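You operate a simulated robot arm through the tools that you are given. There is no shell and no other tool. Be economical: measure what you need, move in short steps, check, and stop when the job is done.

You are at the controls of a simulated robot arm. One attempt, no reset.

## Task
Tint the mixing cup to the bark card and stir it even.
Fine: under the spout, pump as the card says, then out on to the table; stirrer back in its tub.

Only the result counts: the job must be done as asked and must still hold three seconds after the hand-in. Knocking over, shifting, dropping, spilling or breaking anything else fails it.

## Robot
A 6-joint arm with a two-finger parallel gripper, fixed in place. Base frame: the origin is at the foot of the arm, x ahead of it, y to its left, z up; the work surface is at about z = 0. Lengths are in m, angles in rad, forces in N, time in s.
With the tool pointing down near the work surface it reaches from about 0.14 to 0.58 m from the base axis. Its first joint turns from -1.152 to 1.152 rad. Payload 2.1 kg.
The TCP is the grasp point between the finger pads, 0.03 m short of the fingertips. In the tool frame z runs along the fingers and y along their closing line. The gripper opens to 0.094 m. The fingers are 0.028 m wide and 0.01 m thick; the gripper's body (0.05 by 0.096 m) begins 0.055 m behind the TCP.
Orientation is that of the tool frame in the base frame, as [roll, pitch, yaw] about the fixed x, y, z axes, in that order (R = Rz(yaw) Ry(pitch) Rx(roll)). With the fingers straight down and closing along the base's y, the tool's x points along the base's -x, its y along +y and its z along -z.

## Interface
- The arm moves only by the tool apply_moves. Its argument "rows" is text: rows parted by semicolons, each of 7 numbers parted by spaces: the closure in counts, from 0 (fully open) to 255 (shut), then the shift along the base's x, y, z in m, then the turn, a rotation vector about the base's x, y, z in rad. In form: gripper tx ty tz rx ry rz; .... A call has 1 to 20 rows; each row shifts and turns the commanded pose from where the row before left it. A row lasts 0.2 s, in which the tool goes at most 0.05 m and 0.15 rad; a call with a longer step from one row to the next is refused whole, and so is a gripper value outside its range. Where a pose cannot be reached the arm comes as near as it can. A force on the tool above 70 N (or 10 N above the force at the start of the call, whichever is more), or a blocked arm, ends the call early, and 0.2 s more pass. Each finger travels about 0.072 m/s and halts on what it meets, pressing with about 27 N; the grip force reading is that of the motor and also rises with nothing between the fingers. The clock runs only during rows and for 0.2 s after the last one: add rows that do not move to give the fingers time. The reply holds the time, the measured pose of the TCP, the force on the tool along the base axes, the opening and the grip force, in the units named above and with some noise.
- Cameras (640 x 400 px; columns grow to the right, rows downward): "scene" is fixed at [0.0695, -0.383, 0.4891]; the picture's right is [0.64, -0.77, 0.00], its down [-0.39, -0.32, -0.86] and it looks along [0.67, 0.55, -0.51] (base axes); focal length 214 px, centre (320, 200). "wrist" rides on the gripper at [0.076, 0.014, -0.103] in the tool frame; the picture's right is [-0.18, 0.98, 0.00], its down [-0.75, -0.14, -0.64] and it looks along [-0.63, -0.12, 0.77] (tool axes); focal length 243 px, centre (320, 200).
- snapshot(camera): a new picture of that camera. The clock stands still meanwhile.
- locate(camera, pixels): there is no depth. For up to 12 entries [column, row, z] of the newest picture of that camera ("zoom" is the newest enlarged one), the place [x, y] in the base frame at which the ray of that pixel passes the height z, good to about 0.002 m. The clock stands still meanwhile.
- enlarge(camera, box): a new picture of the part [left, top, right, bottom] of that camera's present view, enlarged. The clock stands still meanwhile.
- close_job(): hands the job in; it is judged then, once.

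Work in short steps. Measure before you move; look again where a grasp or a placing could have gone wrong, and mend it. You have 80 turns and 46 pictures in all, those below and enlarged ones among them. Open the gripper and draw the arm clear of the work before you hand the job in, unless the task says otherwise; then end with one line.

The tools are called after "Call:" by a JSON object that holds its "method" and its "body". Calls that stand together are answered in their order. apply_moves: Moves the arm, as the interface text tells. Its arguments: {"type":"object","properties":{"rows":{"type":"string"}},"required":["rows"]} The other tools are called the same way: snapshot (camera) takes a picture; locate (camera, pixels) gives the place at which the rays of pixels pass given heights; enlarge (camera, box) takes an enlarged picture of a part of a camera's view; close_job () hands the job in.

At the start:

```text
t: 0.0
tool_pos: [0.2688, -0.1034, 0.4291]
tcp_rot: [3.141, 0.002, -3.14]
contact_force: [-0.4, 0.5, -0.2]
grip_width: 0.0938
grasp_force: 0.0
```

scene: 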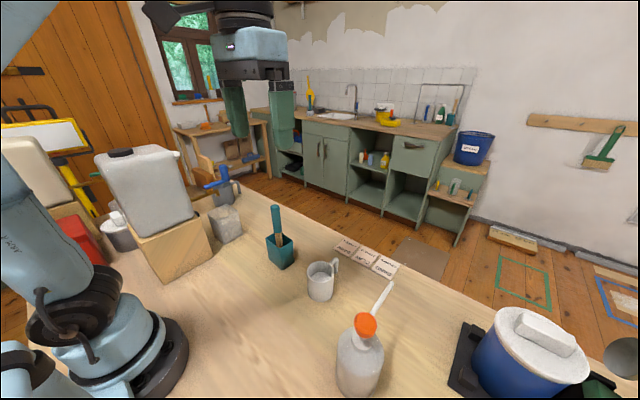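
wrist: 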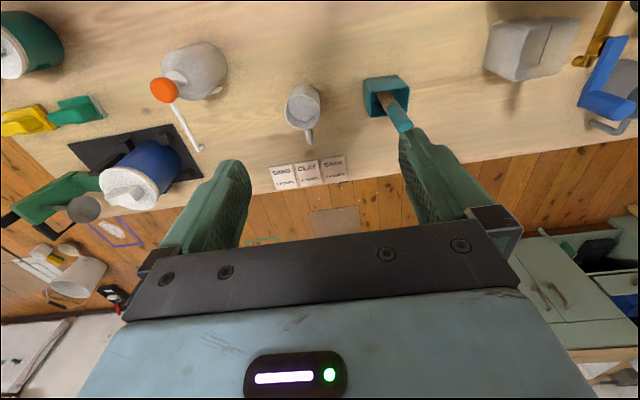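

I start by reading the cards (scene about 335-400, 235-275) and looking closely at the cup, tub and pump.

Call:
{"method": "enlarge", "body": {"camera": "wrist", "box": [250, 140, 370, 215]}}

Call:
{"method": "enlarge", "body": {"camera": "scene", "box": [240, 200, 440, 400]}}

```text
5.33 times, centred on (310, 178) of wrist
```

zoom: 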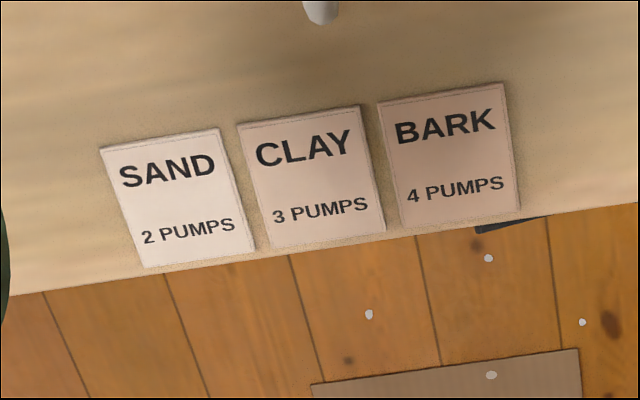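

```text
2.00 times, centred on (340, 300) of scene
```

zoom: 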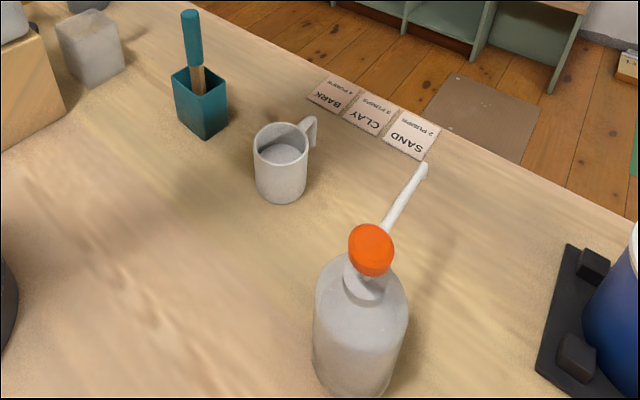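

Bark means 4 pumps. Now I triangulate the cup, tub, stirrer, pump head and spout from both cameras.

Call:
{"method": "locate", "body": {"camera": "scene", "pixels": [[320, 299, 0], [320, 268, 0.08], [366, 325, 0.15], [366, 325, 0.18], [391, 284, 0.1], [391, 284, 0.15], [358, 390, 0], [281, 267, 0], [275, 208, 0.13], [275, 208, 0.16], [280, 238, 0.07], [335, 262, 0.06]]}}

Call:
{"method": "locate", "body": {"camera": "wrist", "pixels": [[303, 102, 0], [303, 106, 0.08], [162, 90, 0.15], [162, 90, 0.18], [200, 149, 0.1], [200, 149, 0.15], [205, 70, 0], [386, 84, 0.07], [404, 127, 0.13], [404, 127, 0.16], [386, 97, 0.0], [309, 140, 0.06]]}}

Call:
{"method": "enlarge", "body": {"camera": "wrist", "box": [140, 30, 430, 180]}}

```text
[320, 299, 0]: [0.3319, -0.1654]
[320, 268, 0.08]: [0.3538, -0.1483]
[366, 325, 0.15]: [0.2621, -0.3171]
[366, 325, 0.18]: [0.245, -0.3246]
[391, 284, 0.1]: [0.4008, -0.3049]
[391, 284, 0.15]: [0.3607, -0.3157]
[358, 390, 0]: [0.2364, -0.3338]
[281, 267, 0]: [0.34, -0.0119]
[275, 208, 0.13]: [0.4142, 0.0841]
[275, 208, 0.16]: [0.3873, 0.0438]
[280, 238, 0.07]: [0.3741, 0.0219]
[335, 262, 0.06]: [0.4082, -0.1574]
```

```text
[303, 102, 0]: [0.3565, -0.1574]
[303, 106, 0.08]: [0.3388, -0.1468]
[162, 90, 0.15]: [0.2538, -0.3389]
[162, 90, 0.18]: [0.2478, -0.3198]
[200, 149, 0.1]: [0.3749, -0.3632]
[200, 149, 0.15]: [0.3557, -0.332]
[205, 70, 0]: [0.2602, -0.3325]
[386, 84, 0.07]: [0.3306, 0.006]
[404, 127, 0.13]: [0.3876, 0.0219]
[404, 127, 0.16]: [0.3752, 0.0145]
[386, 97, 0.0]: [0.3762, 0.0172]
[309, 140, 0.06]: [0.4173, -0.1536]
```

```text
2.21 times, centred on (285, 105) of wrist
```

zoom: 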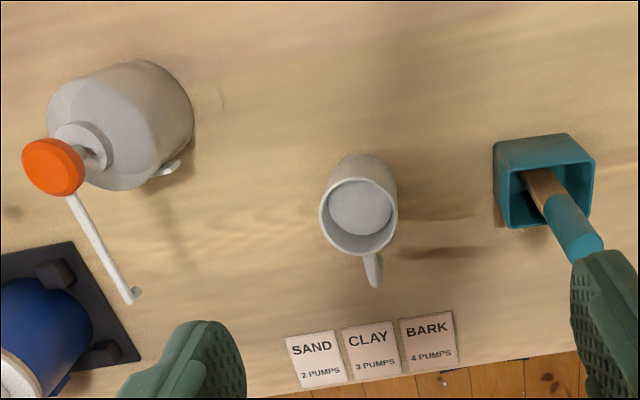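

The pump head sits near (0.245,-0.323,0.18) and the spout tip near (0.347,-0.320,0.17). Next I refine the cup rim and handle (wrist zoom: rim centre 358,216; handle 374,284) and the stirrer.

Call:
{"method": "locate", "body": {"camera": "zoom", "pixels": [[358, 216, 0.07], [358, 216, 0.09], [374, 284, 0.05], [374, 284, 0.07], [370, 256, 0.07], [320, 212, 0.08], [397, 212, 0.08], [495, 195, 0.07], [592, 190, 0.07], [545, 140, 0.07], [135, 296, 0.17], [53, 167, 0.185]]}}

Call:
{"method": "enlarge", "body": {"camera": "scene", "box": [255, 200, 355, 310]}}

```text
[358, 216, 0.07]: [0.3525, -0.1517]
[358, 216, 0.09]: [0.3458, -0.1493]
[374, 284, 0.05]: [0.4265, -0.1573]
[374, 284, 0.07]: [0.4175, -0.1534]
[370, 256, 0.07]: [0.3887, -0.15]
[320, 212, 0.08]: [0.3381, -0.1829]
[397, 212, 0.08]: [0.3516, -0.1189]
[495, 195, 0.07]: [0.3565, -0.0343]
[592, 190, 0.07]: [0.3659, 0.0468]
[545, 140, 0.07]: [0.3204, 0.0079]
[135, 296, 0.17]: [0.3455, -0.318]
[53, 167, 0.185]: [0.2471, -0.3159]
```

```text
3.64 times, centred on (305, 255) of scene
```

zoom: 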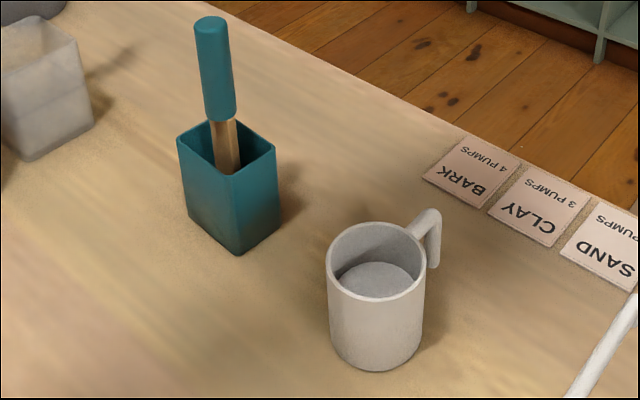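

The handle is a hook near the rim, with its corner at zoom (432,212) and hanging end at (434,266). I locate those, the rim and the stirrer handle.

Call:
{"method": "locate", "body": {"camera": "zoom", "pixels": [[377, 262, 0.07], [377, 262, 0.08], [377, 262, 0.09], [430, 212, 0.08], [430, 212, 0.07], [434, 266, 0.04], [434, 266, 0.05], [211, 20, 0.19], [220, 118, 0.11], [228, 165, 0.08], [376, 362, 0.0], [228, 145, 0.08]]}}

```text
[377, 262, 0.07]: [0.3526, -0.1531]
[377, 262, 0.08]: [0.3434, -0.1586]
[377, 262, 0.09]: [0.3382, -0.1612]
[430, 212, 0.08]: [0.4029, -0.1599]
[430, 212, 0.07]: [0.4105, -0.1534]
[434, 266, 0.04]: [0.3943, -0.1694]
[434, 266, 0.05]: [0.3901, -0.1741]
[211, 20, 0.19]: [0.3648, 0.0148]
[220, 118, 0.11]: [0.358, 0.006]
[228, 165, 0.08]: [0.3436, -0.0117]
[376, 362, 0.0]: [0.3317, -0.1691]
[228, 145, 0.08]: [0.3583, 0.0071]
```

The cup axis is at (0.352,-0.152), rim z 0.07, and the handle points along +x to 0.415. I want to grip the handle with the camera side turned away from the spout, so I test turning the tool about z while moving above.

Call:
{"method": "apply_moves", "body": {"rows": "0 0.0136 -0.005 -0.015 0 0 0.15;0 0.0136 -0.005 -0.015 0 0 0.15;0 0.0136 -0.005 -0.015 0 0 0.15;0 0.0136 -0.005 -0.015 0 0 0.15;0 0.0136 -0.005 -0.015 0 0 0.15;0 0.0136 -0.005 -0.015 0 0 0.15;0 0.0136 -0.005 -0.015 0 0 0.15;0 0.0136 -0.005 -0.015 0 0 0.15;0 0.0136 -0.005 -0.015 0 0 0.15;0 0.0136 -0.005 -0.015 0 0 0.15"}}

```text
t: 2.2
tool_pos: [0.4051, -0.1513, 0.2792]
tcp_rot: [3.141, 0.001, -1.639]
contact_force: [0.3, -0.7, -0.5]
grip_width: 0.0944
grasp_force: 0.0
```

The turn follows well, so I carry on to a half turn.

Call:
{"method": "apply_moves", "body": {"rows": "0 0 0 -0.005 0 0 0.15;0 0 0 -0.005 0 0 0.15;0 0 0 -0.005 0 0 0.15;0 0 0 -0.005 0 0 0.15;0 0 0 -0.005 0 0 0.15;0 0 0 -0.005 0 0 0.15;0 0 0 -0.005 0 0 0.15;0 0 0 -0.005 0 0 0.15;0 0 0 -0.005 0 0 0.15;0 0 0 -0.005 0 0 0.15;0 0 0 0 0 0 0.138"}}

Call:
{"method": "snapshot", "body": {"camera": "wrist"}}

Call:
{"method": "snapshot", "body": {"camera": "scene"}}

```text
t: 4.6
tool_pos: [0.4233, 0.0419, 0.2299]
tcp_rot: [3.128, 0.0, -0.028]
contact_force: [0.1, -0.4, -0.8]
grip_width: 0.0942
grasp_force: 0.0
out of reach, approached as far as the arm can: row 8, 9, 10, 11
```

```text
39 pictures are left
```

wrist: 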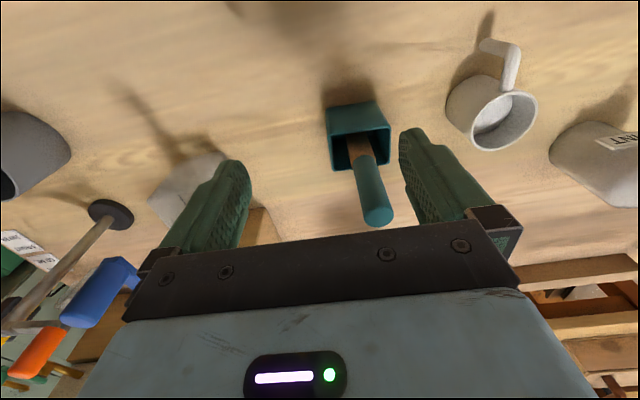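

```text
38 pictures are left
```

scene: 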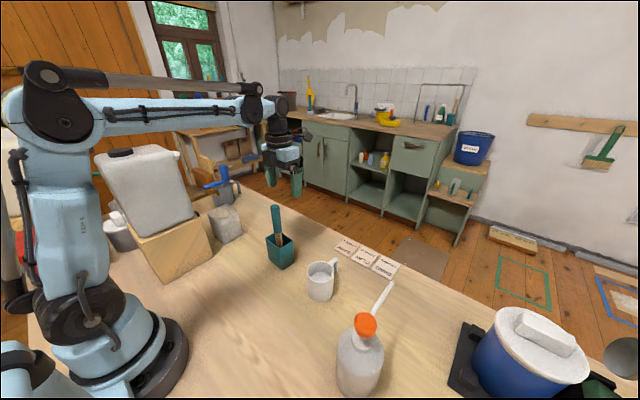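

The wrist joint hits its limit turning this way, and the arm was carried toward y=0.04, still above everything. At the base angle I need, turning the other way should reach a half turn, so I raise and unwind with negative z turns.

Call:
{"method": "apply_moves", "body": {"rows": "0 0 0 0.04 0 0 0;0 0 0 0.03 0 0 -0.1;0 0 0 0 0 0 -0.15;0 0 0 0 0 0 -0.15;0 0 0 0 0 0 -0.15;0 0 0 0 0 0 -0.15;0 0 0 0 0 0 -0.15;0 0 0 0 0 0 -0.15;0 0 0 0 0 0 -0.15;0 0 0 0 0 0 -0.15;0 0 0 0 0 0 -0.15;0 0 0 0 0 0 -0.15;0 0 0 0 0 0 -0.15;0 0 0 0 0 0 -0.15;0 0 0 0 0 0 -0.15;0 0 0 0 0 0 -0.15;0 0 0 0 0 0 -0.15;0 0 0 0 0 0 -0.15;0 0 0 0 0 0 -0.15;0 0 0 0 0 0 -0.15"}}

```text
t: 8.8
tool_pos: [0.4223, 0.0507, 0.3008]
tcp_rot: [-3.141, 0.002, -2.806]
contact_force: [0.0, -0.7, -0.1]
grip_width: 0.0941
grasp_force: 0.0
out of reach, approached as far as the arm can: row 1
```

Yaw is now -2.81. I shift back over the handle while turning on.

Call:
{"method": "apply_moves", "body": {"rows": "0 -0.0009 -0.0107 0 0 0 -0.15;0 -0.0009 -0.0107 0 0 0 -0.15;0 -0.0009 -0.0107 0 0 0 -0.15;0 -0.0009 -0.0107 0 0 0 -0.15;0 -0.0009 -0.0107 0 0 0 -0.15;0 -0.0009 -0.0107 0 0 0 -0.15;0 -0.0009 -0.0107 0 0 0 -0.15;0 -0.0009 -0.0107 0 0 0 -0.15;0 -0.0009 -0.0107 0 0 0 -0.15;0 -0.0009 -0.0107 0 0 0 -0.15;0 -0.0009 -0.0107 0 0 0 -0.15;0 -0.0009 -0.0107 0 0 0 -0.15;0 -0.0009 -0.0107 0 0 0 -0.15;0 -0.0009 -0.0107 0 0 0 -0.15;0 -0.0009 -0.0107 0 0 0 -0.15;0 -0.0009 -0.0107 0 0 0 -0.15;0 -0.0009 -0.0107 0 0 0 -0.15;0 -0.0009 -0.0107 0 0 0 -0.15;0 -0.0009 -0.0107 0 0 0 -0.15"}}

```text
t: 12.8
tool_pos: [0.4051, -0.1542, 0.3]
tcp_rot: [3.141, 0.002, 0.629]
contact_force: [0.1, 0.3, -0.1]
grip_width: 0.094
grasp_force: 0.1
```

Yaw 0.629 remains to turn; I finish it and come down to z 0.17, above the handle.

Call:
{"method": "apply_moves", "body": {"rows": "0 0 0 0 0 0 -0.15;0 0 0 0 0 0 -0.15;0 0 0 0 0 0 -0.15;0 0 0 0 0 0 -0.15;0 0 0 0 0 0 -0.029;0 0 0 -0.045 0 0 0;0 0 0 -0.045 0 0 0;0 0 0 -0.04 0 0 0"}}

Call:
{"method": "snapshot", "body": {"camera": "wrist"}}

Call:
{"method": "snapshot", "body": {"camera": "scene"}}

```text
t: 14.6
tool_pos: [0.4061, -0.1533, 0.1694]
tcp_rot: [-3.141, 0.0, 0.002]
contact_force: [0.7, 0.4, 0.5]
grip_width: 0.0941
grasp_force: 0.0
```

```text
37 pictures are left
```

wrist: 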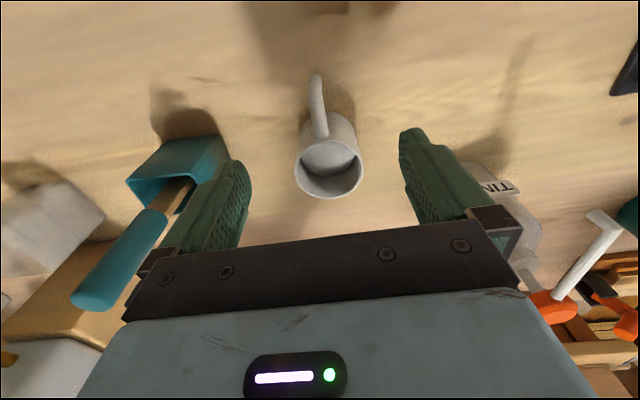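

```text
36 pictures are left
```

scene: 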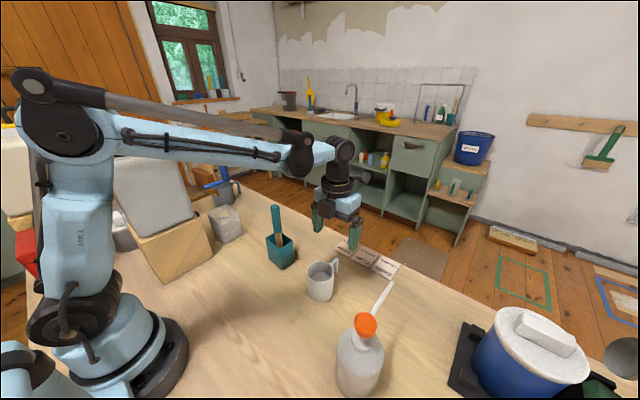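

The handle corner shows at wrist (316,80) and the rim centre near (330,172); I check where these lie.

Call:
{"method": "locate", "body": {"camera": "wrist", "pixels": [[316, 80, 0.065], [316, 76, 0.04], [320, 120, 0.07], [330, 172, 0.07], [295, 170, 0.07], [363, 170, 0.07], [330, 196, 0.07], [323, 138, 0.07]]}}

Call:
{"method": "enlarge", "body": {"camera": "wrist", "box": [260, 60, 400, 210]}}

```text
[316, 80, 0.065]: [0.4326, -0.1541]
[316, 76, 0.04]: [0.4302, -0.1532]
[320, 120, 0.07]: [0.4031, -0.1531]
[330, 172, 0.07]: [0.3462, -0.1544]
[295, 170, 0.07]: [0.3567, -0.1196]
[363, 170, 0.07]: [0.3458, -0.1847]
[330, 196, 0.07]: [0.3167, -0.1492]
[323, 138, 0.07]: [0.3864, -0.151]
```

```text
2.67 times, centred on (330, 135) of wrist
```

zoom: 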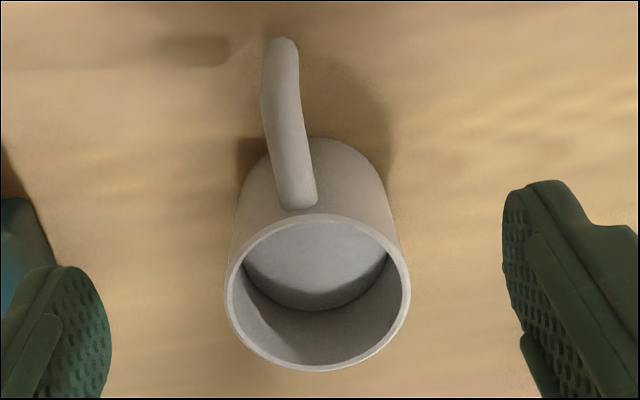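

The handle runs along x at y=-0.153, centred between the fingers. I lower to z 0.052 and close.

Call:
{"method": "apply_moves", "body": {"rows": "0 0.002 0 -0.04 0 0 0;0 0 0 -0.04 0 0 0;0 0 0 -0.037 0 0 0;0 0 0 0 0 0 0;255 0 0 0 0 0 0;255 0 0 0 0 0 0;255 0 0 0 0 0 0;255 0 0 0 0 0 0;255 0 0 0 0 0 0"}}

Call:
{"method": "enlarge", "body": {"camera": "scene", "box": [270, 170, 430, 310]}}

```text
t: 16.6
tool_pos: [0.4082, -0.1519, 0.0531]
tcp_rot: [3.14, 0.002, 0.0]
contact_force: [-0.2, -0.1, -0.7]
grip_width: 0.017
grasp_force: 26.7
```

```text
2.86 times, centred on (350, 240) of scene
```

zoom: 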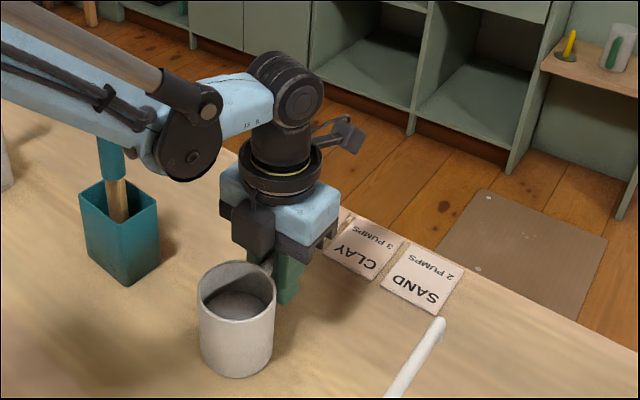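

The handle is held at 17 mm opening, and the camera bracket faces +x, away from the spout. I lift slightly (5 mm) and move half-way to see that the cup stays level.

Call:
{"method": "apply_moves", "body": {"rows": "255 0 0 0.006 0 0 0;255 0 0 0 0 0 0;255 0 -0.015 0 0 0 0;255 0 -0.02 0 0 0 0;255 0 -0.02 0 0 0 0;255 0 -0.015 0 0 0 0;255 0 0 0 0 0 0"}}

Call:
{"method": "enlarge", "body": {"camera": "scene", "box": [270, 190, 430, 390]}}

```text
t: 18.2
tool_pos: [0.4077, -0.224, 0.0586]
tcp_rot: [3.141, 0.002, 0.003]
contact_force: [-0.3, 0.0, -1.5]
grip_width: 0.0171
grasp_force: 26.9
```

```text
2.00 times, centred on (350, 290) of scene
```

zoom: 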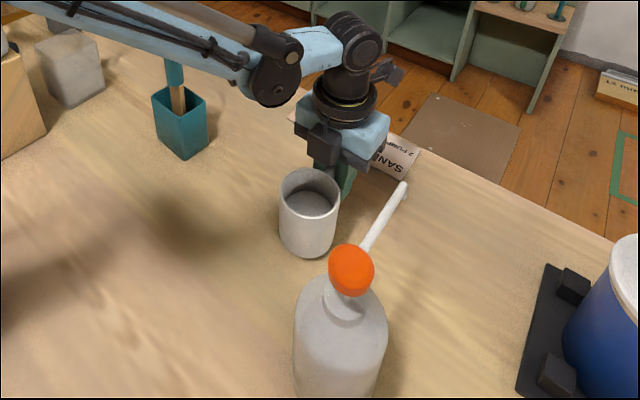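

The cup hangs level. I go on in -y by 0.055 and check the clearance of the gripper from the spout.

Call:
{"method": "apply_moves", "body": {"rows": "255 0.002 -0.015 0 0 0 0;255 0.002 -0.02 0 0 0 0;255 0 -0.02 0 0 0 0;255 0 0 0 0 0 0"}}

Call:
{"method": "enlarge", "body": {"camera": "scene", "box": [320, 200, 440, 320]}}

Call:
{"method": "snapshot", "body": {"camera": "wrist"}}

```text
t: 19.2
tool_pos: [0.41, -0.278, 0.0589]
tcp_rot: [-3.141, 0.001, 0.0]
contact_force: [-0.9, -0.3, -1.6]
grip_width: 0.0171
grasp_force: 26.9
```

```text
3.33 times, centred on (380, 260) of scene
```

zoom: 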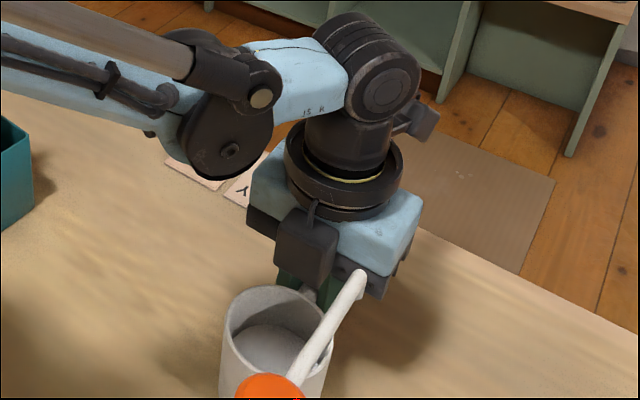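

```text
31 pictures are left
```

wrist: 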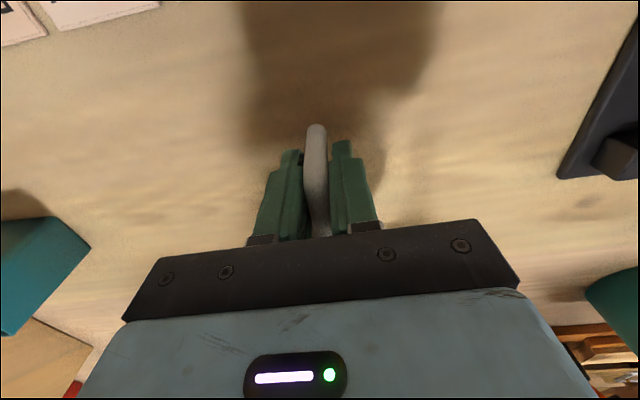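

There is a box on the gripper's -x face that could meet the spout. I measure its front edge against the spout tip.

Call:
{"method": "locate", "body": {"camera": "zoom", "pixels": [[277, 268, 0.115], [277, 268, 0.13], [320, 290, 0.115], [320, 290, 0.13], [277, 230, 0.16], [320, 245, 0.16], [335, 282, 0.12], [359, 278, 0.17], [310, 345, 0.175], [275, 300, 0.075]]}}

```text
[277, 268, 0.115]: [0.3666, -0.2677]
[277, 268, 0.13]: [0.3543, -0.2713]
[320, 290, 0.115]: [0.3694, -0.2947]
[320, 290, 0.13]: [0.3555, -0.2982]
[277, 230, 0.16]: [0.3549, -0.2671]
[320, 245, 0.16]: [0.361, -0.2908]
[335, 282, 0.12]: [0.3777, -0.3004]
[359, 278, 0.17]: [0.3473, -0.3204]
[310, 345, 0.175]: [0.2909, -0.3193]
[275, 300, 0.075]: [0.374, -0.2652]
```

The box front lies 0.05 m ahead of the TCP, so with TCP x=0.415 it stays 15 mm clear of the spout tip while the tip still falls 13 mm inside the cup centre. I move to y=-0.319 there and set down.

Call:
{"method": "apply_moves", "body": {"rows": "255 0.005 0 0 0 0 0;255 0 -0.02 0 0 0 0;255 0 -0.021 0 0 0 0;255 0 0 0 0 0 0;255 0 0 -0.004 0 0 0;255 0 0 -0.002 0 0 0;255 0 0 0 0 0 0"}}

Call:
{"method": "enlarge", "body": {"camera": "scene", "box": [320, 200, 440, 320]}}

```text
t: 20.8
tool_pos: [0.4155, -0.3194, 0.0533]
tcp_rot: [3.141, 0.002, 0.002]
contact_force: [1.9, -1.8, 13.8]
grip_width: 0.017
grasp_force: 26.7
```

```text
3.33 times, centred on (380, 260) of scene
```

zoom: 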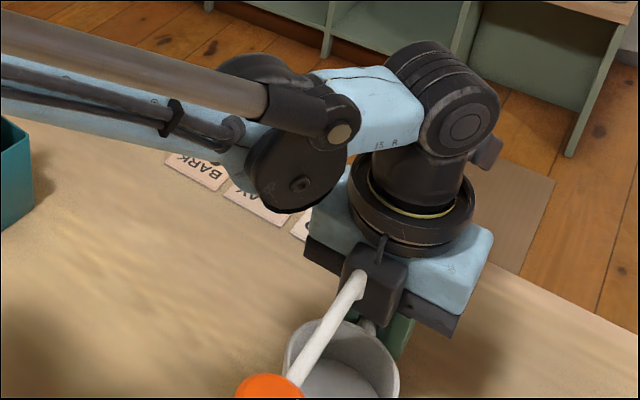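

The cup is down (13.8 N upward reaction). I release, back off in +x by 0.05, then rise.

Call:
{"method": "apply_moves", "body": {"rows": "255 0 0 0.001 0 0 0;120 0 0 0 0 0 0;120 0 0 0 0 0 0;120 0 0 0 0 0 0;120 0 0 0 0 0 0;120 0.01 0 0 0 0 0;120 0.02 0 0 0 0 0;120 0.02 0 0 0 0 0;120 0 0 0.03 0 0 0;120 0 0 0.05 0 0 0;120 0 0 0.05 0 0 0;120 0 0 0.05 0 0 0"}}

Call:
{"method": "enlarge", "body": {"camera": "scene", "box": [300, 220, 440, 400]}}

```text
t: 23.4
tool_pos: [0.4538, -0.3115, 0.2262]
tcp_rot: [-3.142, 0.002, 0.002]
contact_force: [0.0, -0.6, 0.5]
grip_width: 0.0497
grasp_force: 0.1
out of reach, approached as far as the arm can: row 12
```

```text
2.22 times, centred on (370, 310) of scene
```

zoom: 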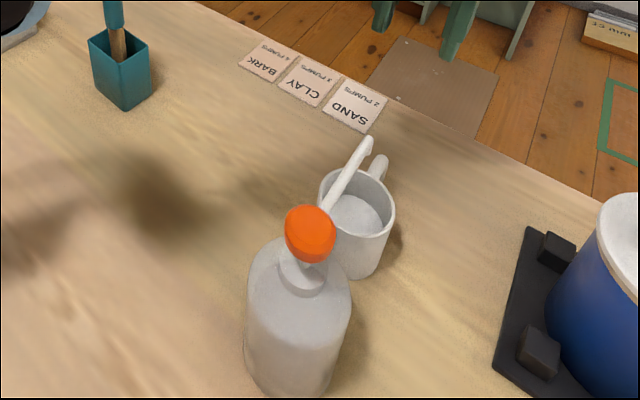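

The cup stands under the spout; I verify the rim centre (zoom 357,203) against the spout tip (366,144) and re-measure the head (310,233).

Call:
{"method": "locate", "body": {"camera": "zoom", "pixels": [[357, 203, 0.07], [366, 144, 0.168], [366, 152, 0.163], [310, 228, 0.18], [310, 228, 0.19], [310, 220, 0.19], [380, 165, 0.065]]}}

Call:
{"method": "snapshot", "body": {"camera": "wrist"}}

```text
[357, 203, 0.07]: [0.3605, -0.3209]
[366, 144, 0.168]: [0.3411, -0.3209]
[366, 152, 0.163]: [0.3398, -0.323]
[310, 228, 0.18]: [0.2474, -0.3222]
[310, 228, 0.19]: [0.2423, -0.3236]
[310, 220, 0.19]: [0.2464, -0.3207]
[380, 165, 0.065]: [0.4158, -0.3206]
```

```text
28 pictures are left
```

wrist: 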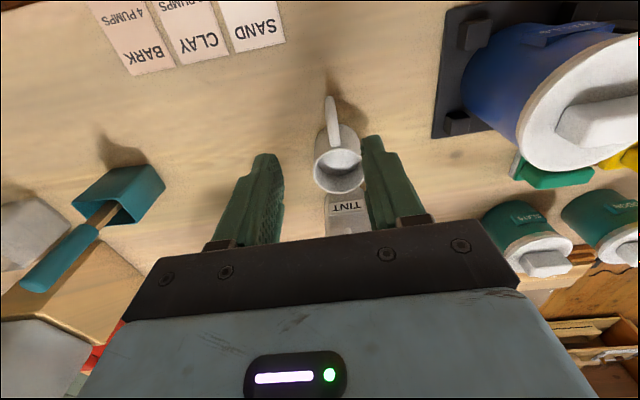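

The spout tip falls about 16 mm from the cup centre, well inside the opening. Now I close the fingers, and go above the pump head at (0.247,-0.321).

Call:
{"method": "apply_moves", "body": {"rows": "255 -0.02 0 0.04 0 0 0;255 -0.03 -0.003 0.02 0 0 0;255 -0.04 -0.003 0 0 0 0;255 -0.04 -0.002 0 0 0 0;255 -0.04 -0.001 0 0 0 0;255 -0.037 -0.0005 0 0 0 0;255 0 0 0 0 0 0"}}

Call:
{"method": "snapshot", "body": {"camera": "wrist"}}

Call:
{"method": "enlarge", "body": {"camera": "scene", "box": [280, 220, 440, 400]}}

```text
t: 25.0
tool_pos: [0.247, -0.3201, 0.2872]
tcp_rot: [-3.141, 0.002, 0.003]
contact_force: [0.4, -0.5, -0.4]
grip_width: 0.0002
grasp_force: 27.1
```

```text
27 pictures are left
```

wrist: 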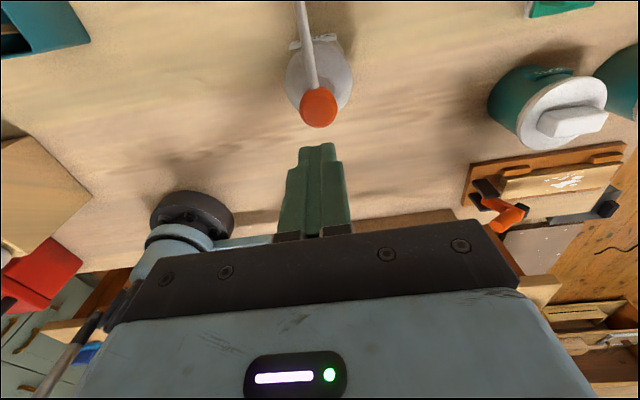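

```text
2.22 times, centred on (360, 310) of scene
```

zoom: 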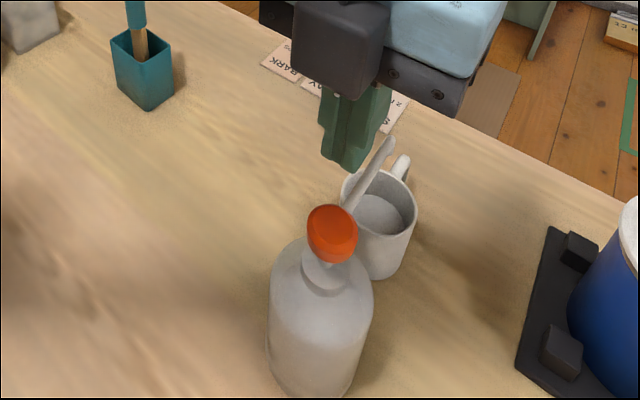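

I check the head top in this wrist picture at (319,105) for height consistency.

Call:
{"method": "locate", "body": {"camera": "wrist", "pixels": [[319, 105, 0.17], [319, 105, 0.18], [319, 105, 0.19], [319, 105, 0.2], [303, 40, 0.17]]}}

Call:
{"method": "locate", "body": {"camera": "zoom", "pixels": [[333, 227, 0.17], [333, 227, 0.18], [333, 227, 0.19], [333, 227, 0.2]]}}

```text
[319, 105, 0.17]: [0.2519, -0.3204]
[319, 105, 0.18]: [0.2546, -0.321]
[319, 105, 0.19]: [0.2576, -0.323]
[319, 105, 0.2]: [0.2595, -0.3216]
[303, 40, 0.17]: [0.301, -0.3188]
```

```text
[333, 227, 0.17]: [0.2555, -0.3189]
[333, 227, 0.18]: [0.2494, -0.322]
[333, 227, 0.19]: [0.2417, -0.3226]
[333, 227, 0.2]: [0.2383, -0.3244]
```

Head centre (0.252,-0.321), z about 0.176. I approach slowly to find the contact height.

Call:
{"method": "apply_moves", "body": {"rows": "255 0.004 -0.001 -0.03 0 0 0;255 0 0 -0.03 0 0 0;255 0 0 -0.005 0 0 0;255 0 0 0 0 0 0"}}

Call:
{"method": "enlarge", "body": {"camera": "scene", "box": [300, 260, 420, 400]}}

```text
t: 26.0
tool_pos: [0.2513, -0.3206, 0.2211]
tcp_rot: [3.141, 0.002, 0.002]
contact_force: [-0.1, 0.2, -0.2]
grip_width: 0.0
grasp_force: 26.9
```

```text
2.86 times, centred on (360, 330) of scene
```

zoom: 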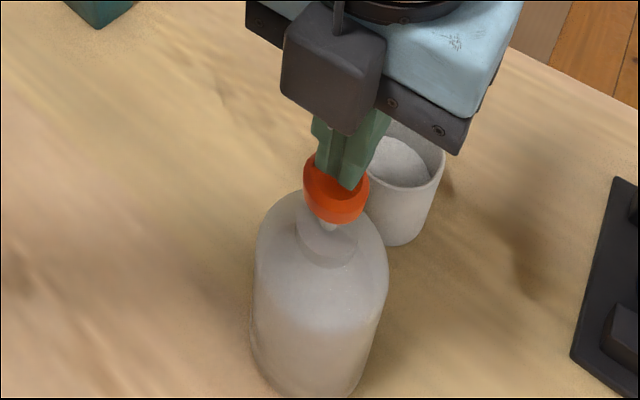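

The fingertips are just above the orange head, which is centred. I press down slowly through the first stroke, watching the force.

Call:
{"method": "apply_moves", "body": {"rows": "255 0 0 -0.005 0 0 0;255 0 0 -0.005 0 0 0;255 0 0 -0.005 0 0 0"}}

```text
t: 26.8
tool_pos: [0.2515, -0.3214, 0.2074]
tcp_rot: [3.14, 0.0, 0.0]
contact_force: [-1.0, 1.5, 4.7]
grip_width: 0.0
grasp_force: 26.8
```

Call:
{"method": "apply_moves", "body": {"rows": "255 0 0 -0.004 0 0 0;255 0 0 -0.004 0 0 0;255 0 0 -0.004 0 0 0;255 0 0 0 0 0 0"}}

Call:
{"method": "enlarge", "body": {"camera": "scene", "box": [300, 260, 420, 400]}}

```text
t: 27.8
tool_pos: [0.2517, -0.3212, 0.1951]
tcp_rot: [3.141, 0.0, 0.001]
contact_force: [-0.1, -1.4, 28.4]
grip_width: 0.0
grasp_force: 26.6
```

```text
2.86 times, centred on (360, 330) of scene
```

zoom: 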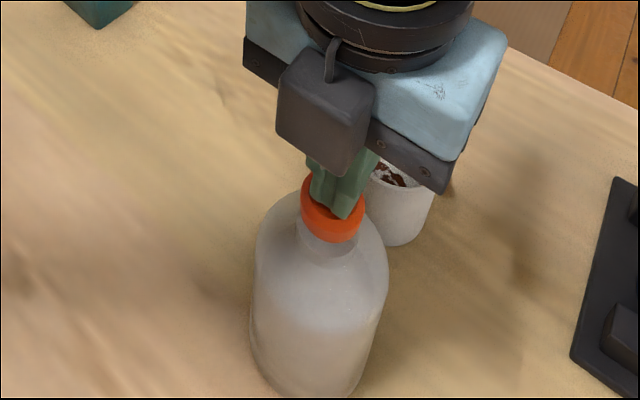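

Brown tint has landed in the cup. I press a little further to see whether the stroke is at its end stop.

Call:
{"method": "apply_moves", "body": {"rows": "255 0 0 -0.002 0 0 0;255 0 0 0 0 0 0"}}

```text
t: 28.4
tool_pos: [0.251, -0.3215, 0.1941]
tcp_rot: [-3.14, -0.001, 0.002]
contact_force: [0.9, 0.5, 43.8]
grip_width: 0.0
grasp_force: 27.2
```

That is the end stop (44 N). I release to full height and pause, confirming the head comes back up.

Call:
{"method": "apply_moves", "body": {"rows": "255 0 0 0.01 0 0 0;255 0 0 0.015 0 0 0;255 0 0 0.01 0 0 0;255 0 0 0 0 0 0;255 0 0 0 0 0 0"}}

Call:
{"method": "enlarge", "body": {"camera": "scene", "box": [300, 240, 420, 400]}}

```text
t: 29.6
tool_pos: [0.2516, -0.3219, 0.2273]
tcp_rot: [3.141, 0.004, 0.001]
contact_force: [-0.1, -1.3, 0.4]
grip_width: 0.0
grasp_force: 27.4
```

```text
2.50 times, centred on (360, 320) of scene
```

zoom: 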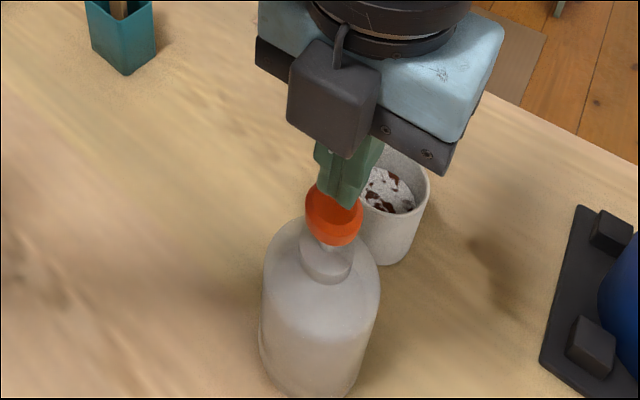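

The head is back up. Stroke two: down 33 mm to the stop, hold, release.

Call:
{"method": "apply_moves", "body": {"rows": "255 0 0 -0.012 0 0 0;255 0 0 -0.008 0 0 0;255 0 0 -0.008 0 0 0;255 0 0 -0.004 0 0 0;255 0 0 -0.001 0 0 0;255 0 0 0 0 0 0"}}

Call:
{"method": "apply_moves", "body": {"rows": "255 0 0 0.01 0 0 0;255 0 0 0.014 0 0 0;255 0 0 0.009 0 0 0;255 0 0 0 0 0 0;255 0 0 0 0 0 0"}}

```text
t: 31.0
tool_pos: [0.252, -0.3216, 0.1949]
tcp_rot: [3.14, 0.002, 0.001]
contact_force: [-0.7, 0.9, 28.1]
grip_width: 0.0001
grasp_force: 27.0
```

```text
t: 32.2
tool_pos: [0.2519, -0.3214, 0.228]
tcp_rot: [-3.142, 0.003, 0.002]
contact_force: [-0.2, 0.0, -0.4]
grip_width: 0.0
grasp_force: 27.3
```

Stroke two reached the same depth at which stroke one dispensed. I check the cup before the third.

Call:
{"method": "enlarge", "body": {"camera": "scene", "box": [360, 270, 410, 320]}}

Call:
{"method": "apply_moves", "body": {"rows": "255 0 0 -0.013 0 0 0;255 0 0 -0.008 0 0 0;255 0 0 -0.008 0 0 0;255 0 0 -0.004 0 0 0;255 0 0 -0.002 0 0 0;255 0 0 0 0 0 0"}}

Call:
{"method": "apply_moves", "body": {"rows": "255 0 0 0.01 0 0 0;255 0 0 0.014 0 0 0;255 0 0 0.01 0 0 0;255 0 0 0 0 0 0;255 0 0 0 0 0 0"}}

Call:
{"method": "enlarge", "body": {"camera": "scene", "box": [360, 270, 410, 320]}}

```text
8.00 times, centred on (385, 295) of scene
```

zoom: 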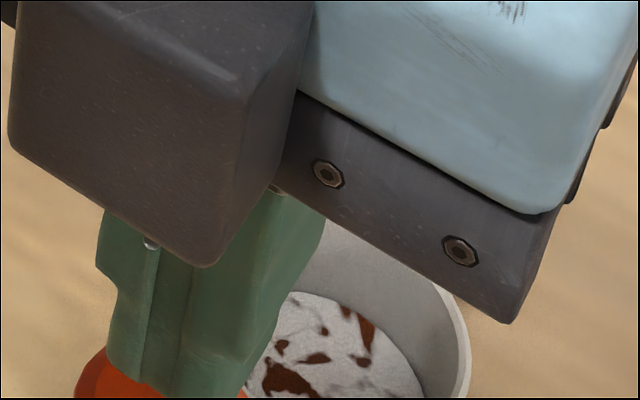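

```text
t: 33.6
tool_pos: [0.2513, -0.3231, 0.1928]
tcp_rot: [-3.142, 0.001, 0.003]
contact_force: [-5.7, -1.1, 45.3]
grip_width: 0.0
grasp_force: 27.1
```

```text
t: 34.8
tool_pos: [0.2519, -0.3212, 0.2268]
tcp_rot: [-3.141, 0.0, 0.003]
contact_force: [-0.2, 0.4, -0.4]
grip_width: 0.0
grasp_force: 26.5
```

```text
8.00 times, centred on (385, 295) of scene
```

zoom: 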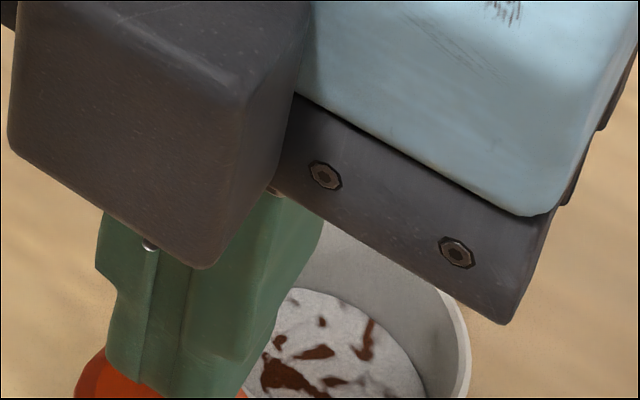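

Three strokes done with consistent depth and full return. Now the fourth and last.

Call:
{"method": "apply_moves", "body": {"rows": "255 0 0 -0.012 0 0 0;255 0 0 -0.008 0 0 0;255 0 0 -0.008 0 0 0;255 0 0 -0.004 0 0 0;255 0 0 -0.002 0 0 0;255 0 0 0 0 0 0"}}

Call:
{"method": "apply_moves", "body": {"rows": "255 0 0 0.01 0 0 0;255 0 0 0.015 0 0 0;255 0 0 0.03 0 0 0;255 0 0 0.03 0 0 0;255 0.03 0 0 0 0 0;255 0.04 0 0 0 0 0;255 0.04 0 0 0 0 0;255 0.04 0 0 0 0 0;255 0.03 0.005 0 0 0 0;255 0.02 0.003 -0.03 0 0 0;120 0 0 -0.03 0 0 0;120 0 0 -0.03 0 0 0;120 0 0 0 0 0 0"}}

Call:
{"method": "enlarge", "body": {"camera": "scene", "box": [320, 240, 440, 360]}}

```text
t: 36.2
tool_pos: [0.2524, -0.3204, 0.1936]
tcp_rot: [3.141, 0.001, 0.004]
contact_force: [-1.2, 6.0, 46.7]
grip_width: 0.0
grasp_force: 27.3
```

```text
t: 39.0
tool_pos: [0.4422, -0.3058, 0.1801]
tcp_rot: [-3.141, 0.002, 0.001]
contact_force: [0.1, 0.6, -0.8]
grip_width: 0.0495
grasp_force: 0.2
out of reach, approached as far as the arm can: row 9
```

```text
3.33 times, centred on (380, 300) of scene
```

zoom: 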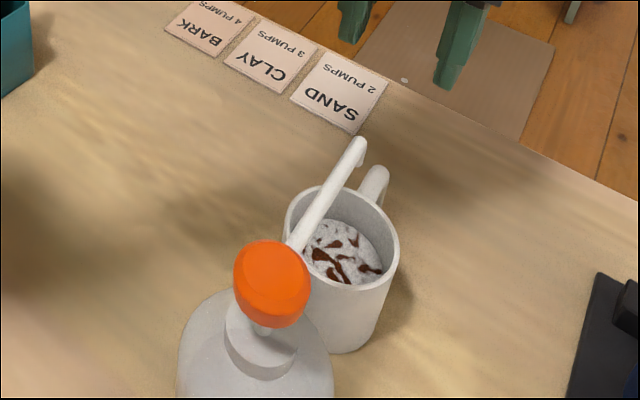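

The tint streaks are in the cup and the bottle still stands. I re-grasp the handle: down at x 0.442, then in to x 0.416, and close.

Call:
{"method": "apply_moves", "body": {"rows": "120 0 -0.014 -0.02 0 0 0;120 0 0 -0.04 0 0 0;120 0 0 -0.04 0 0 0;120 0 0 -0.026 0 0 0;120 0 0 0 0 0 0"}}

Call:
{"method": "enlarge", "body": {"camera": "scene", "box": [320, 220, 440, 320]}}

Call:
{"method": "snapshot", "body": {"camera": "wrist"}}

```text
t: 40.2
tool_pos: [0.4425, -0.3215, 0.0549]
tcp_rot: [3.141, 0.003, 0.002]
contact_force: [0.1, 0.3, -1.5]
grip_width: 0.0496
grasp_force: 0.1
```

```text
4.00 times, centred on (380, 270) of scene
```

zoom: 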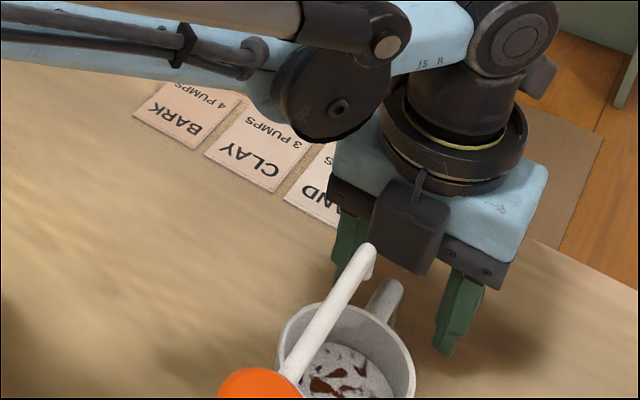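

```text
18 pictures are left
```

wrist: 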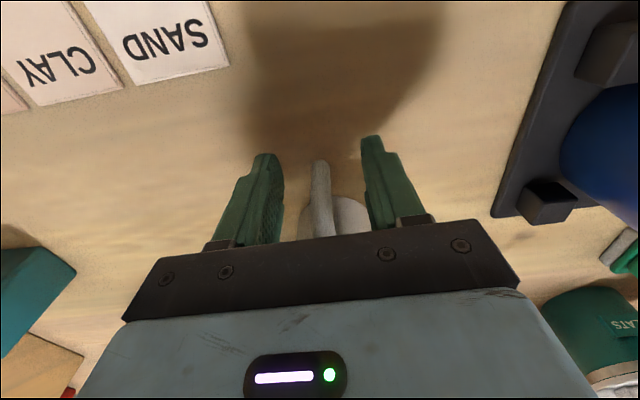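

The handle sits between the fingers. I move in, close, lift a little and check.

Call:
{"method": "apply_moves", "body": {"rows": "120 -0.013 0 0 0 0 0;120 -0.013 0 -0.001 0 0 0;255 0 0 0 0 0 0;255 0 0 0 0 0 0;255 0 0 0 0 0 0;255 0 0 0 0 0 0;255 0 0 0.006 0 0 0;255 0 0 0 0 0 0"}}

```text
t: 42.0
tool_pos: [0.417, -0.3211, 0.0588]
tcp_rot: [3.14, 0.0, 0.002]
contact_force: [0.1, -0.1, -1.7]
grip_width: 0.0172
grasp_force: 27.4
```

Held and lifted (17 mm, -1.7 N). I carry it gently in +y to about y=-0.165 and set it down.

Call:
{"method": "apply_moves", "body": {"rows": "255 0 0.008 0 0 0 0;255 0 0.016 0 0 0 0;255 0 0.02 0 0 0 0;255 0 0.02 0 0 0 0;255 0 0.02 0 0 0 0;255 -0.002 0.02 0 0 0 0;255 -0.002 0.02 0 0 0 0;255 -0.002 0.016 0 0 0 0;255 0 0.01 0 0 0 0;255 0 0.005 0 0 0 0;255 0 0 0 0 0 0;255 0 0 -0.004 0 0 0;255 0 0 -0.002 0 0 0;255 0 0 0 0 0 0"}}

```text
t: 45.0
tool_pos: [0.4103, -0.1656, 0.0533]
tcp_rot: [3.14, 0.001, 0.004]
contact_force: [-0.5, -0.2, -1.9]
grip_width: 0.0168
grasp_force: 26.9
```

The reading still shows the cup hanging; I lower a bit more until it touches.

Call:
{"method": "apply_moves", "body": {"rows": "255 0 0 -0.001 0 0 0;255 0 0 -0.001 0 0 0;255 0 0 0 0 0 0"}}

Call:
{"method": "enlarge", "body": {"camera": "scene", "box": [280, 200, 420, 340]}}

```text
t: 45.8
tool_pos: [0.412, -0.1655, 0.0525]
tcp_rot: [3.141, 0.002, 0.003]
contact_force: [4.7, 0.3, 17.0]
grip_width: 0.0173
grasp_force: 26.6
```

```text
2.86 times, centred on (350, 270) of scene
```

zoom: 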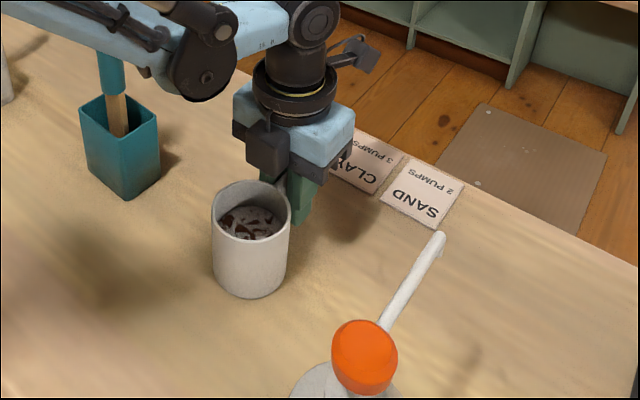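

The cup rests on the table (17 N). I release, back off in +x, rise, and start turning the tool to yaw ~1.57 for gripping the stirrer.

Call:
{"method": "apply_moves", "body": {"rows": "255 0 0 0.0015 0 0 0;120 0 0 0 0 0 0;120 0 0 0 0 0 0;120 0 0 0 0 0 0;120 0 0 0 0 0 0;120 0.01 0 0 0 0 0;120 0.02 0 0 0 0 0;120 0.015 0 0 0 0 0;120 0 0 0.03 0 0 0;120 0 0 0.05 0 0 0;120 0 0 0.05 0 0 0;120 0 0 0.05 0 0 0;120 0 0 0.05 0 0 0.15;120 0 0 0 0 0 0.15;120 -0.02 0 0 0 0 0.15;120 -0.02 0.02 0 0 0 0.15;120 -0.02 0.02 0 0 0 0.15;120 -0.02 0.02 0 0 0 0.15"}}

Call:
{"method": "apply_moves", "body": {"rows": "120 0 0.01 0 0 0 0.15;120 0 0.01 0 0 0 0.15;120 0 0.01 0 0 0 0.15;120 0 0 0 0 0 0.15;120 0 0 0 0 0 0.07;120 0 0 0 0 0 0"}}

Call:
{"method": "snapshot", "body": {"camera": "wrist"}}

Call:
{"method": "snapshot", "body": {"camera": "scene"}}

```text
t: 49.6
tool_pos: [0.3749, -0.1051, 0.2834]
tcp_rot: [-3.141, 0.002, 0.905]
contact_force: [0.4, 0.7, -0.2]
grip_width: 0.0497
grasp_force: 0.2
```

```text
t: 51.0
tool_pos: [0.3743, -0.0745, 0.2838]
tcp_rot: [3.142, 0.002, 1.575]
contact_force: [1.0, 0.3, 0.7]
grip_width: 0.0496
grasp_force: 0.1
```

```text
16 pictures are left
```

wrist: 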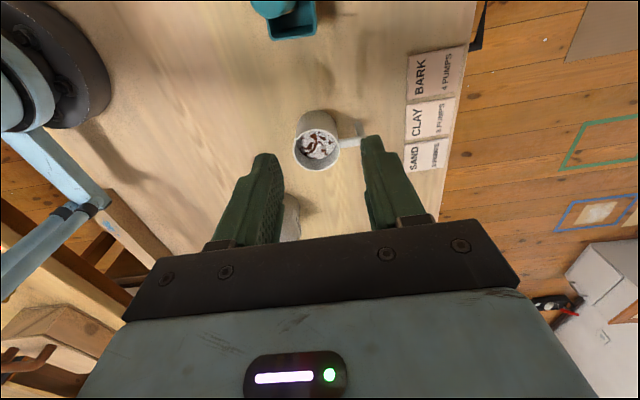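

```text
15 pictures are left
```

scene: 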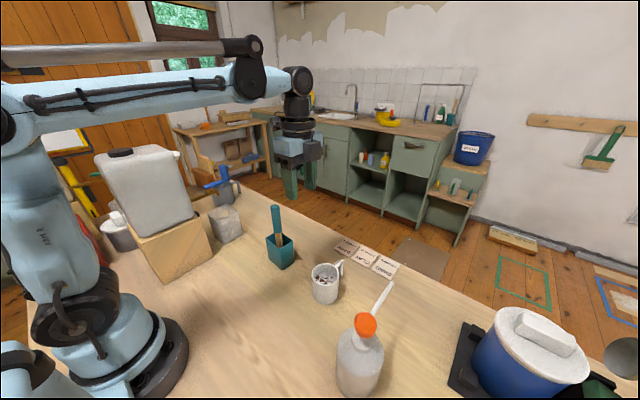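

The cup stands clear with streaky tint, and the stirrer handle is at about (0.361,0.009) for z≈0.155. I locate the cup and move above the stirrer.

Call:
{"method": "locate", "body": {"camera": "wrist", "pixels": [[317, 143, 0.07], [295, 145, 0.07], [339, 143, 0.07], [317, 165, 0.07], [317, 120, 0.07], [318, 147, 0.04]]}}

Call:
{"method": "locate", "body": {"camera": "scene", "pixels": [[276, 210, 0.185], [278, 228, 0.13], [280, 234, 0.11], [325, 276, 0.07], [326, 280, 0.04]]}}

Call:
{"method": "apply_moves", "body": {"rows": "65 -0.005 0.03 0 0 0 0;65 -0.005 0.03 0 0 0 0;65 -0.003 0.0235 0 0 0 0;65 0 0 0 0 0 0"}}

Call:
{"method": "enlarge", "body": {"camera": "scene", "box": [230, 140, 350, 290]}}

```text
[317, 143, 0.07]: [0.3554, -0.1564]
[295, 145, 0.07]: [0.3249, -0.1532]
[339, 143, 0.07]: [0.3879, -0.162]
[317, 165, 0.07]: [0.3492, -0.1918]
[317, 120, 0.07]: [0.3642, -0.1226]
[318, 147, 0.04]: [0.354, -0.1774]
```

```text
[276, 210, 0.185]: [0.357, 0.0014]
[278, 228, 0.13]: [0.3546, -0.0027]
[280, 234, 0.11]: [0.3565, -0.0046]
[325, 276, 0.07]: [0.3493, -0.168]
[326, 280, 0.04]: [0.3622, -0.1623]
```

```text
t: 52.0
tool_pos: [0.3619, 0.0076, 0.2833]
tcp_rot: [3.14, 0.001, 1.57]
contact_force: [0.3, 1.3, -0.5]
grip_width: 0.0699
grasp_force: 0.1
```

```text
2.67 times, centred on (290, 215) of scene
```

zoom: 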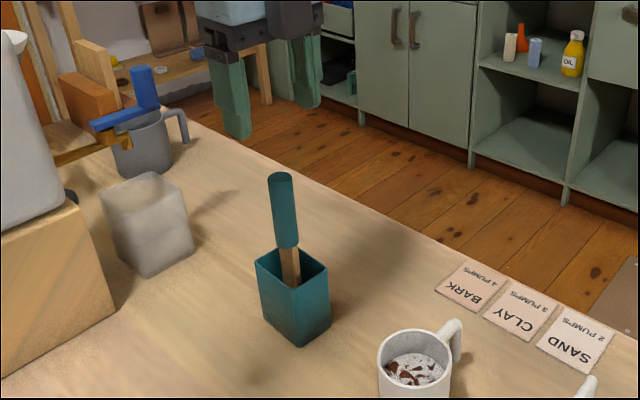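

I take a wrist picture to see the stirrer between the fingers before descending.

Call:
{"method": "snapshot", "body": {"camera": "wrist"}}

Call:
{"method": "locate", "body": {"camera": "zoom", "pixels": [[281, 180, 0.175], [281, 180, 0.185], [281, 180, 0.195], [287, 240, 0.12], [287, 240, 0.11], [290, 275, 0.07]]}}

```text
13 pictures are left
```

wrist: 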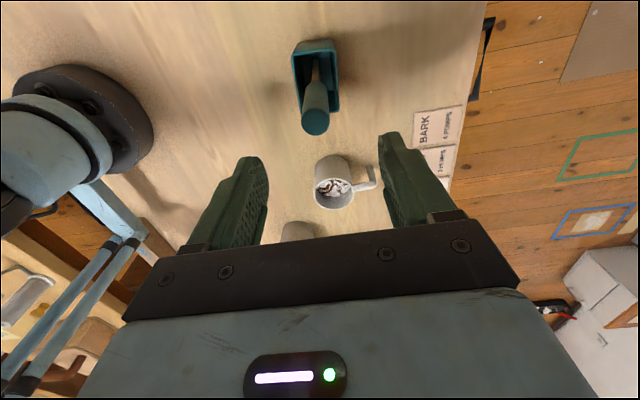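

```text
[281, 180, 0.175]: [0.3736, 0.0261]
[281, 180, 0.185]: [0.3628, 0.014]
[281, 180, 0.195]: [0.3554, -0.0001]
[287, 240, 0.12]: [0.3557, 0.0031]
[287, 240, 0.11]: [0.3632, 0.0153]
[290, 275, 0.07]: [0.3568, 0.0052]
```

Call:
{"method": "locate", "body": {"camera": "wrist", "pixels": [[316, 122, 0.175], [316, 122, 0.185], [316, 122, 0.195], [315, 85, 0.12], [315, 85, 0.11], [315, 62, 0.07], [294, 45, 0.075], [338, 42, 0.075]]}}

```text
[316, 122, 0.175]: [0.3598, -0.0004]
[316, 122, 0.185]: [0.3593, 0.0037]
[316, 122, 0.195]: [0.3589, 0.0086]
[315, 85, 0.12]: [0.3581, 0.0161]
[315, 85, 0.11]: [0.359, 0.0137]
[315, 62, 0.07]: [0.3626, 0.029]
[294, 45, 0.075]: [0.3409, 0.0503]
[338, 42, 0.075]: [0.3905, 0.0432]
```

The stirrer handle is at (0.359,0.009), nearly upright. I descend to z 0.158 and close.

Call:
{"method": "apply_moves", "body": {"rows": "65 -0.0025 0.001 -0.03 0 0 0;65 0 0 -0.04 0 0 0;65 0 0 -0.035 0 0 0;65 0 0 -0.02 0 0 0;65 0 0 0 0 0 0;255 0 0 0 0 0 0;255 0 0 0 0 0 0;255 0 0 0 0 0 0;255 0 0 0 0 0 0;255 0 0 0 0 0 0"}}

Call:
{"method": "enlarge", "body": {"camera": "scene", "box": [230, 140, 350, 290]}}

```text
t: 54.2
tool_pos: [0.359, 0.0076, 0.1586]
tcp_rot: [-3.141, 0.002, 1.571]
contact_force: [0.2, 0.4, -0.4]
grip_width: 0.0221
grasp_force: 27.5
```

```text
2.67 times, centred on (290, 215) of scene
```

zoom: 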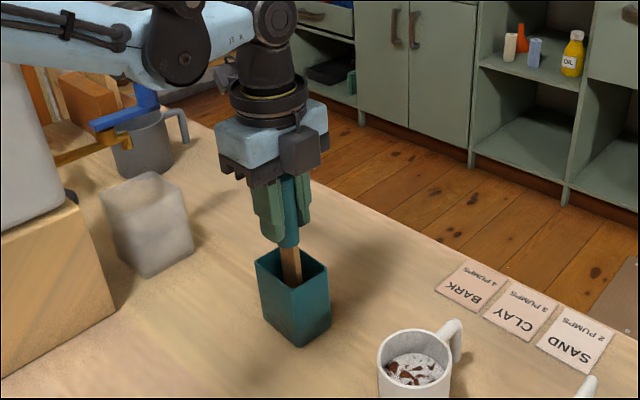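

The stirrer is held (22 mm). I lift straight up 0.12 and look at how the blade hangs.

Call:
{"method": "apply_moves", "body": {"rows": "255 0 0 0.02 0 0 0;255 0 0 0.035 0 0 0;255 0 0 0.035 0 0 0;255 0 0 0.03 0 0 0;255 0 0 0 0 0 0"}}

Call:
{"method": "enlarge", "body": {"camera": "scene", "box": [230, 140, 350, 290]}}

Call:
{"method": "snapshot", "body": {"camera": "wrist"}}

```text
t: 55.4
tool_pos: [0.3608, 0.0088, 0.28]
tcp_rot: [-3.141, 0.001, 1.573]
contact_force: [0.1, 0.0, -1.2]
grip_width: 0.0223
grasp_force: 26.7
```

```text
2.67 times, centred on (290, 215) of scene
```

zoom: 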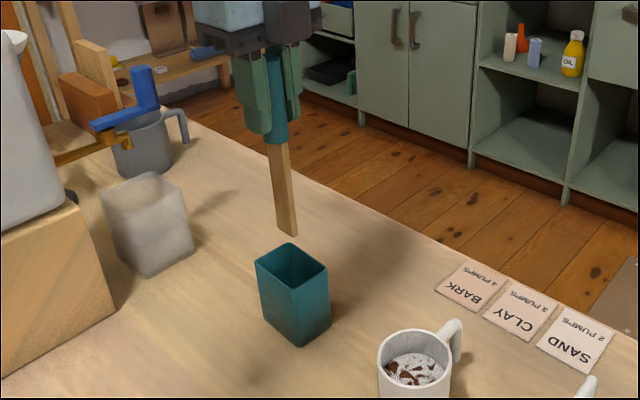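

```text
10 pictures are left
```

wrist: 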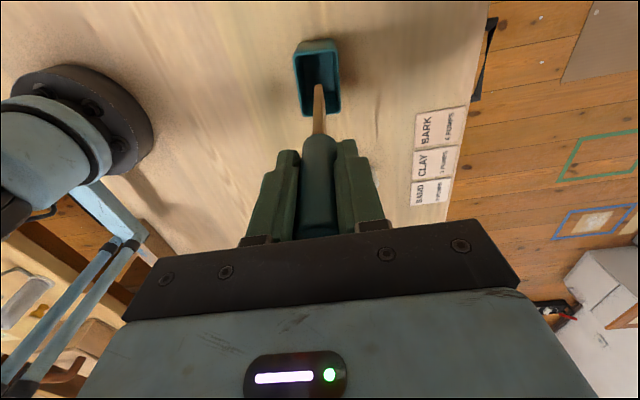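

The stirrer came out cleanly. I locate the blade's lower end (scene zoom 288,234; wrist 318,87).

Call:
{"method": "locate", "body": {"camera": "zoom", "pixels": [[288, 234, 0.11], [288, 234, 0.12], [288, 234, 0.13], [288, 234, 0.14]]}}

Call:
{"method": "locate", "body": {"camera": "wrist", "pixels": [[318, 87, 0.11], [318, 87, 0.12], [318, 87, 0.13], [318, 87, 0.14]]}}

```text
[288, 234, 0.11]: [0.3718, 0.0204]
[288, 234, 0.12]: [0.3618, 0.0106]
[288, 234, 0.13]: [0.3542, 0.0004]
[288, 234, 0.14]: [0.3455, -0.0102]
```

```text
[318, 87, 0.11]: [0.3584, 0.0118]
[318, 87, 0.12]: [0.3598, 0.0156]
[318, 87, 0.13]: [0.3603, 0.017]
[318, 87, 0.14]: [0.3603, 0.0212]
```

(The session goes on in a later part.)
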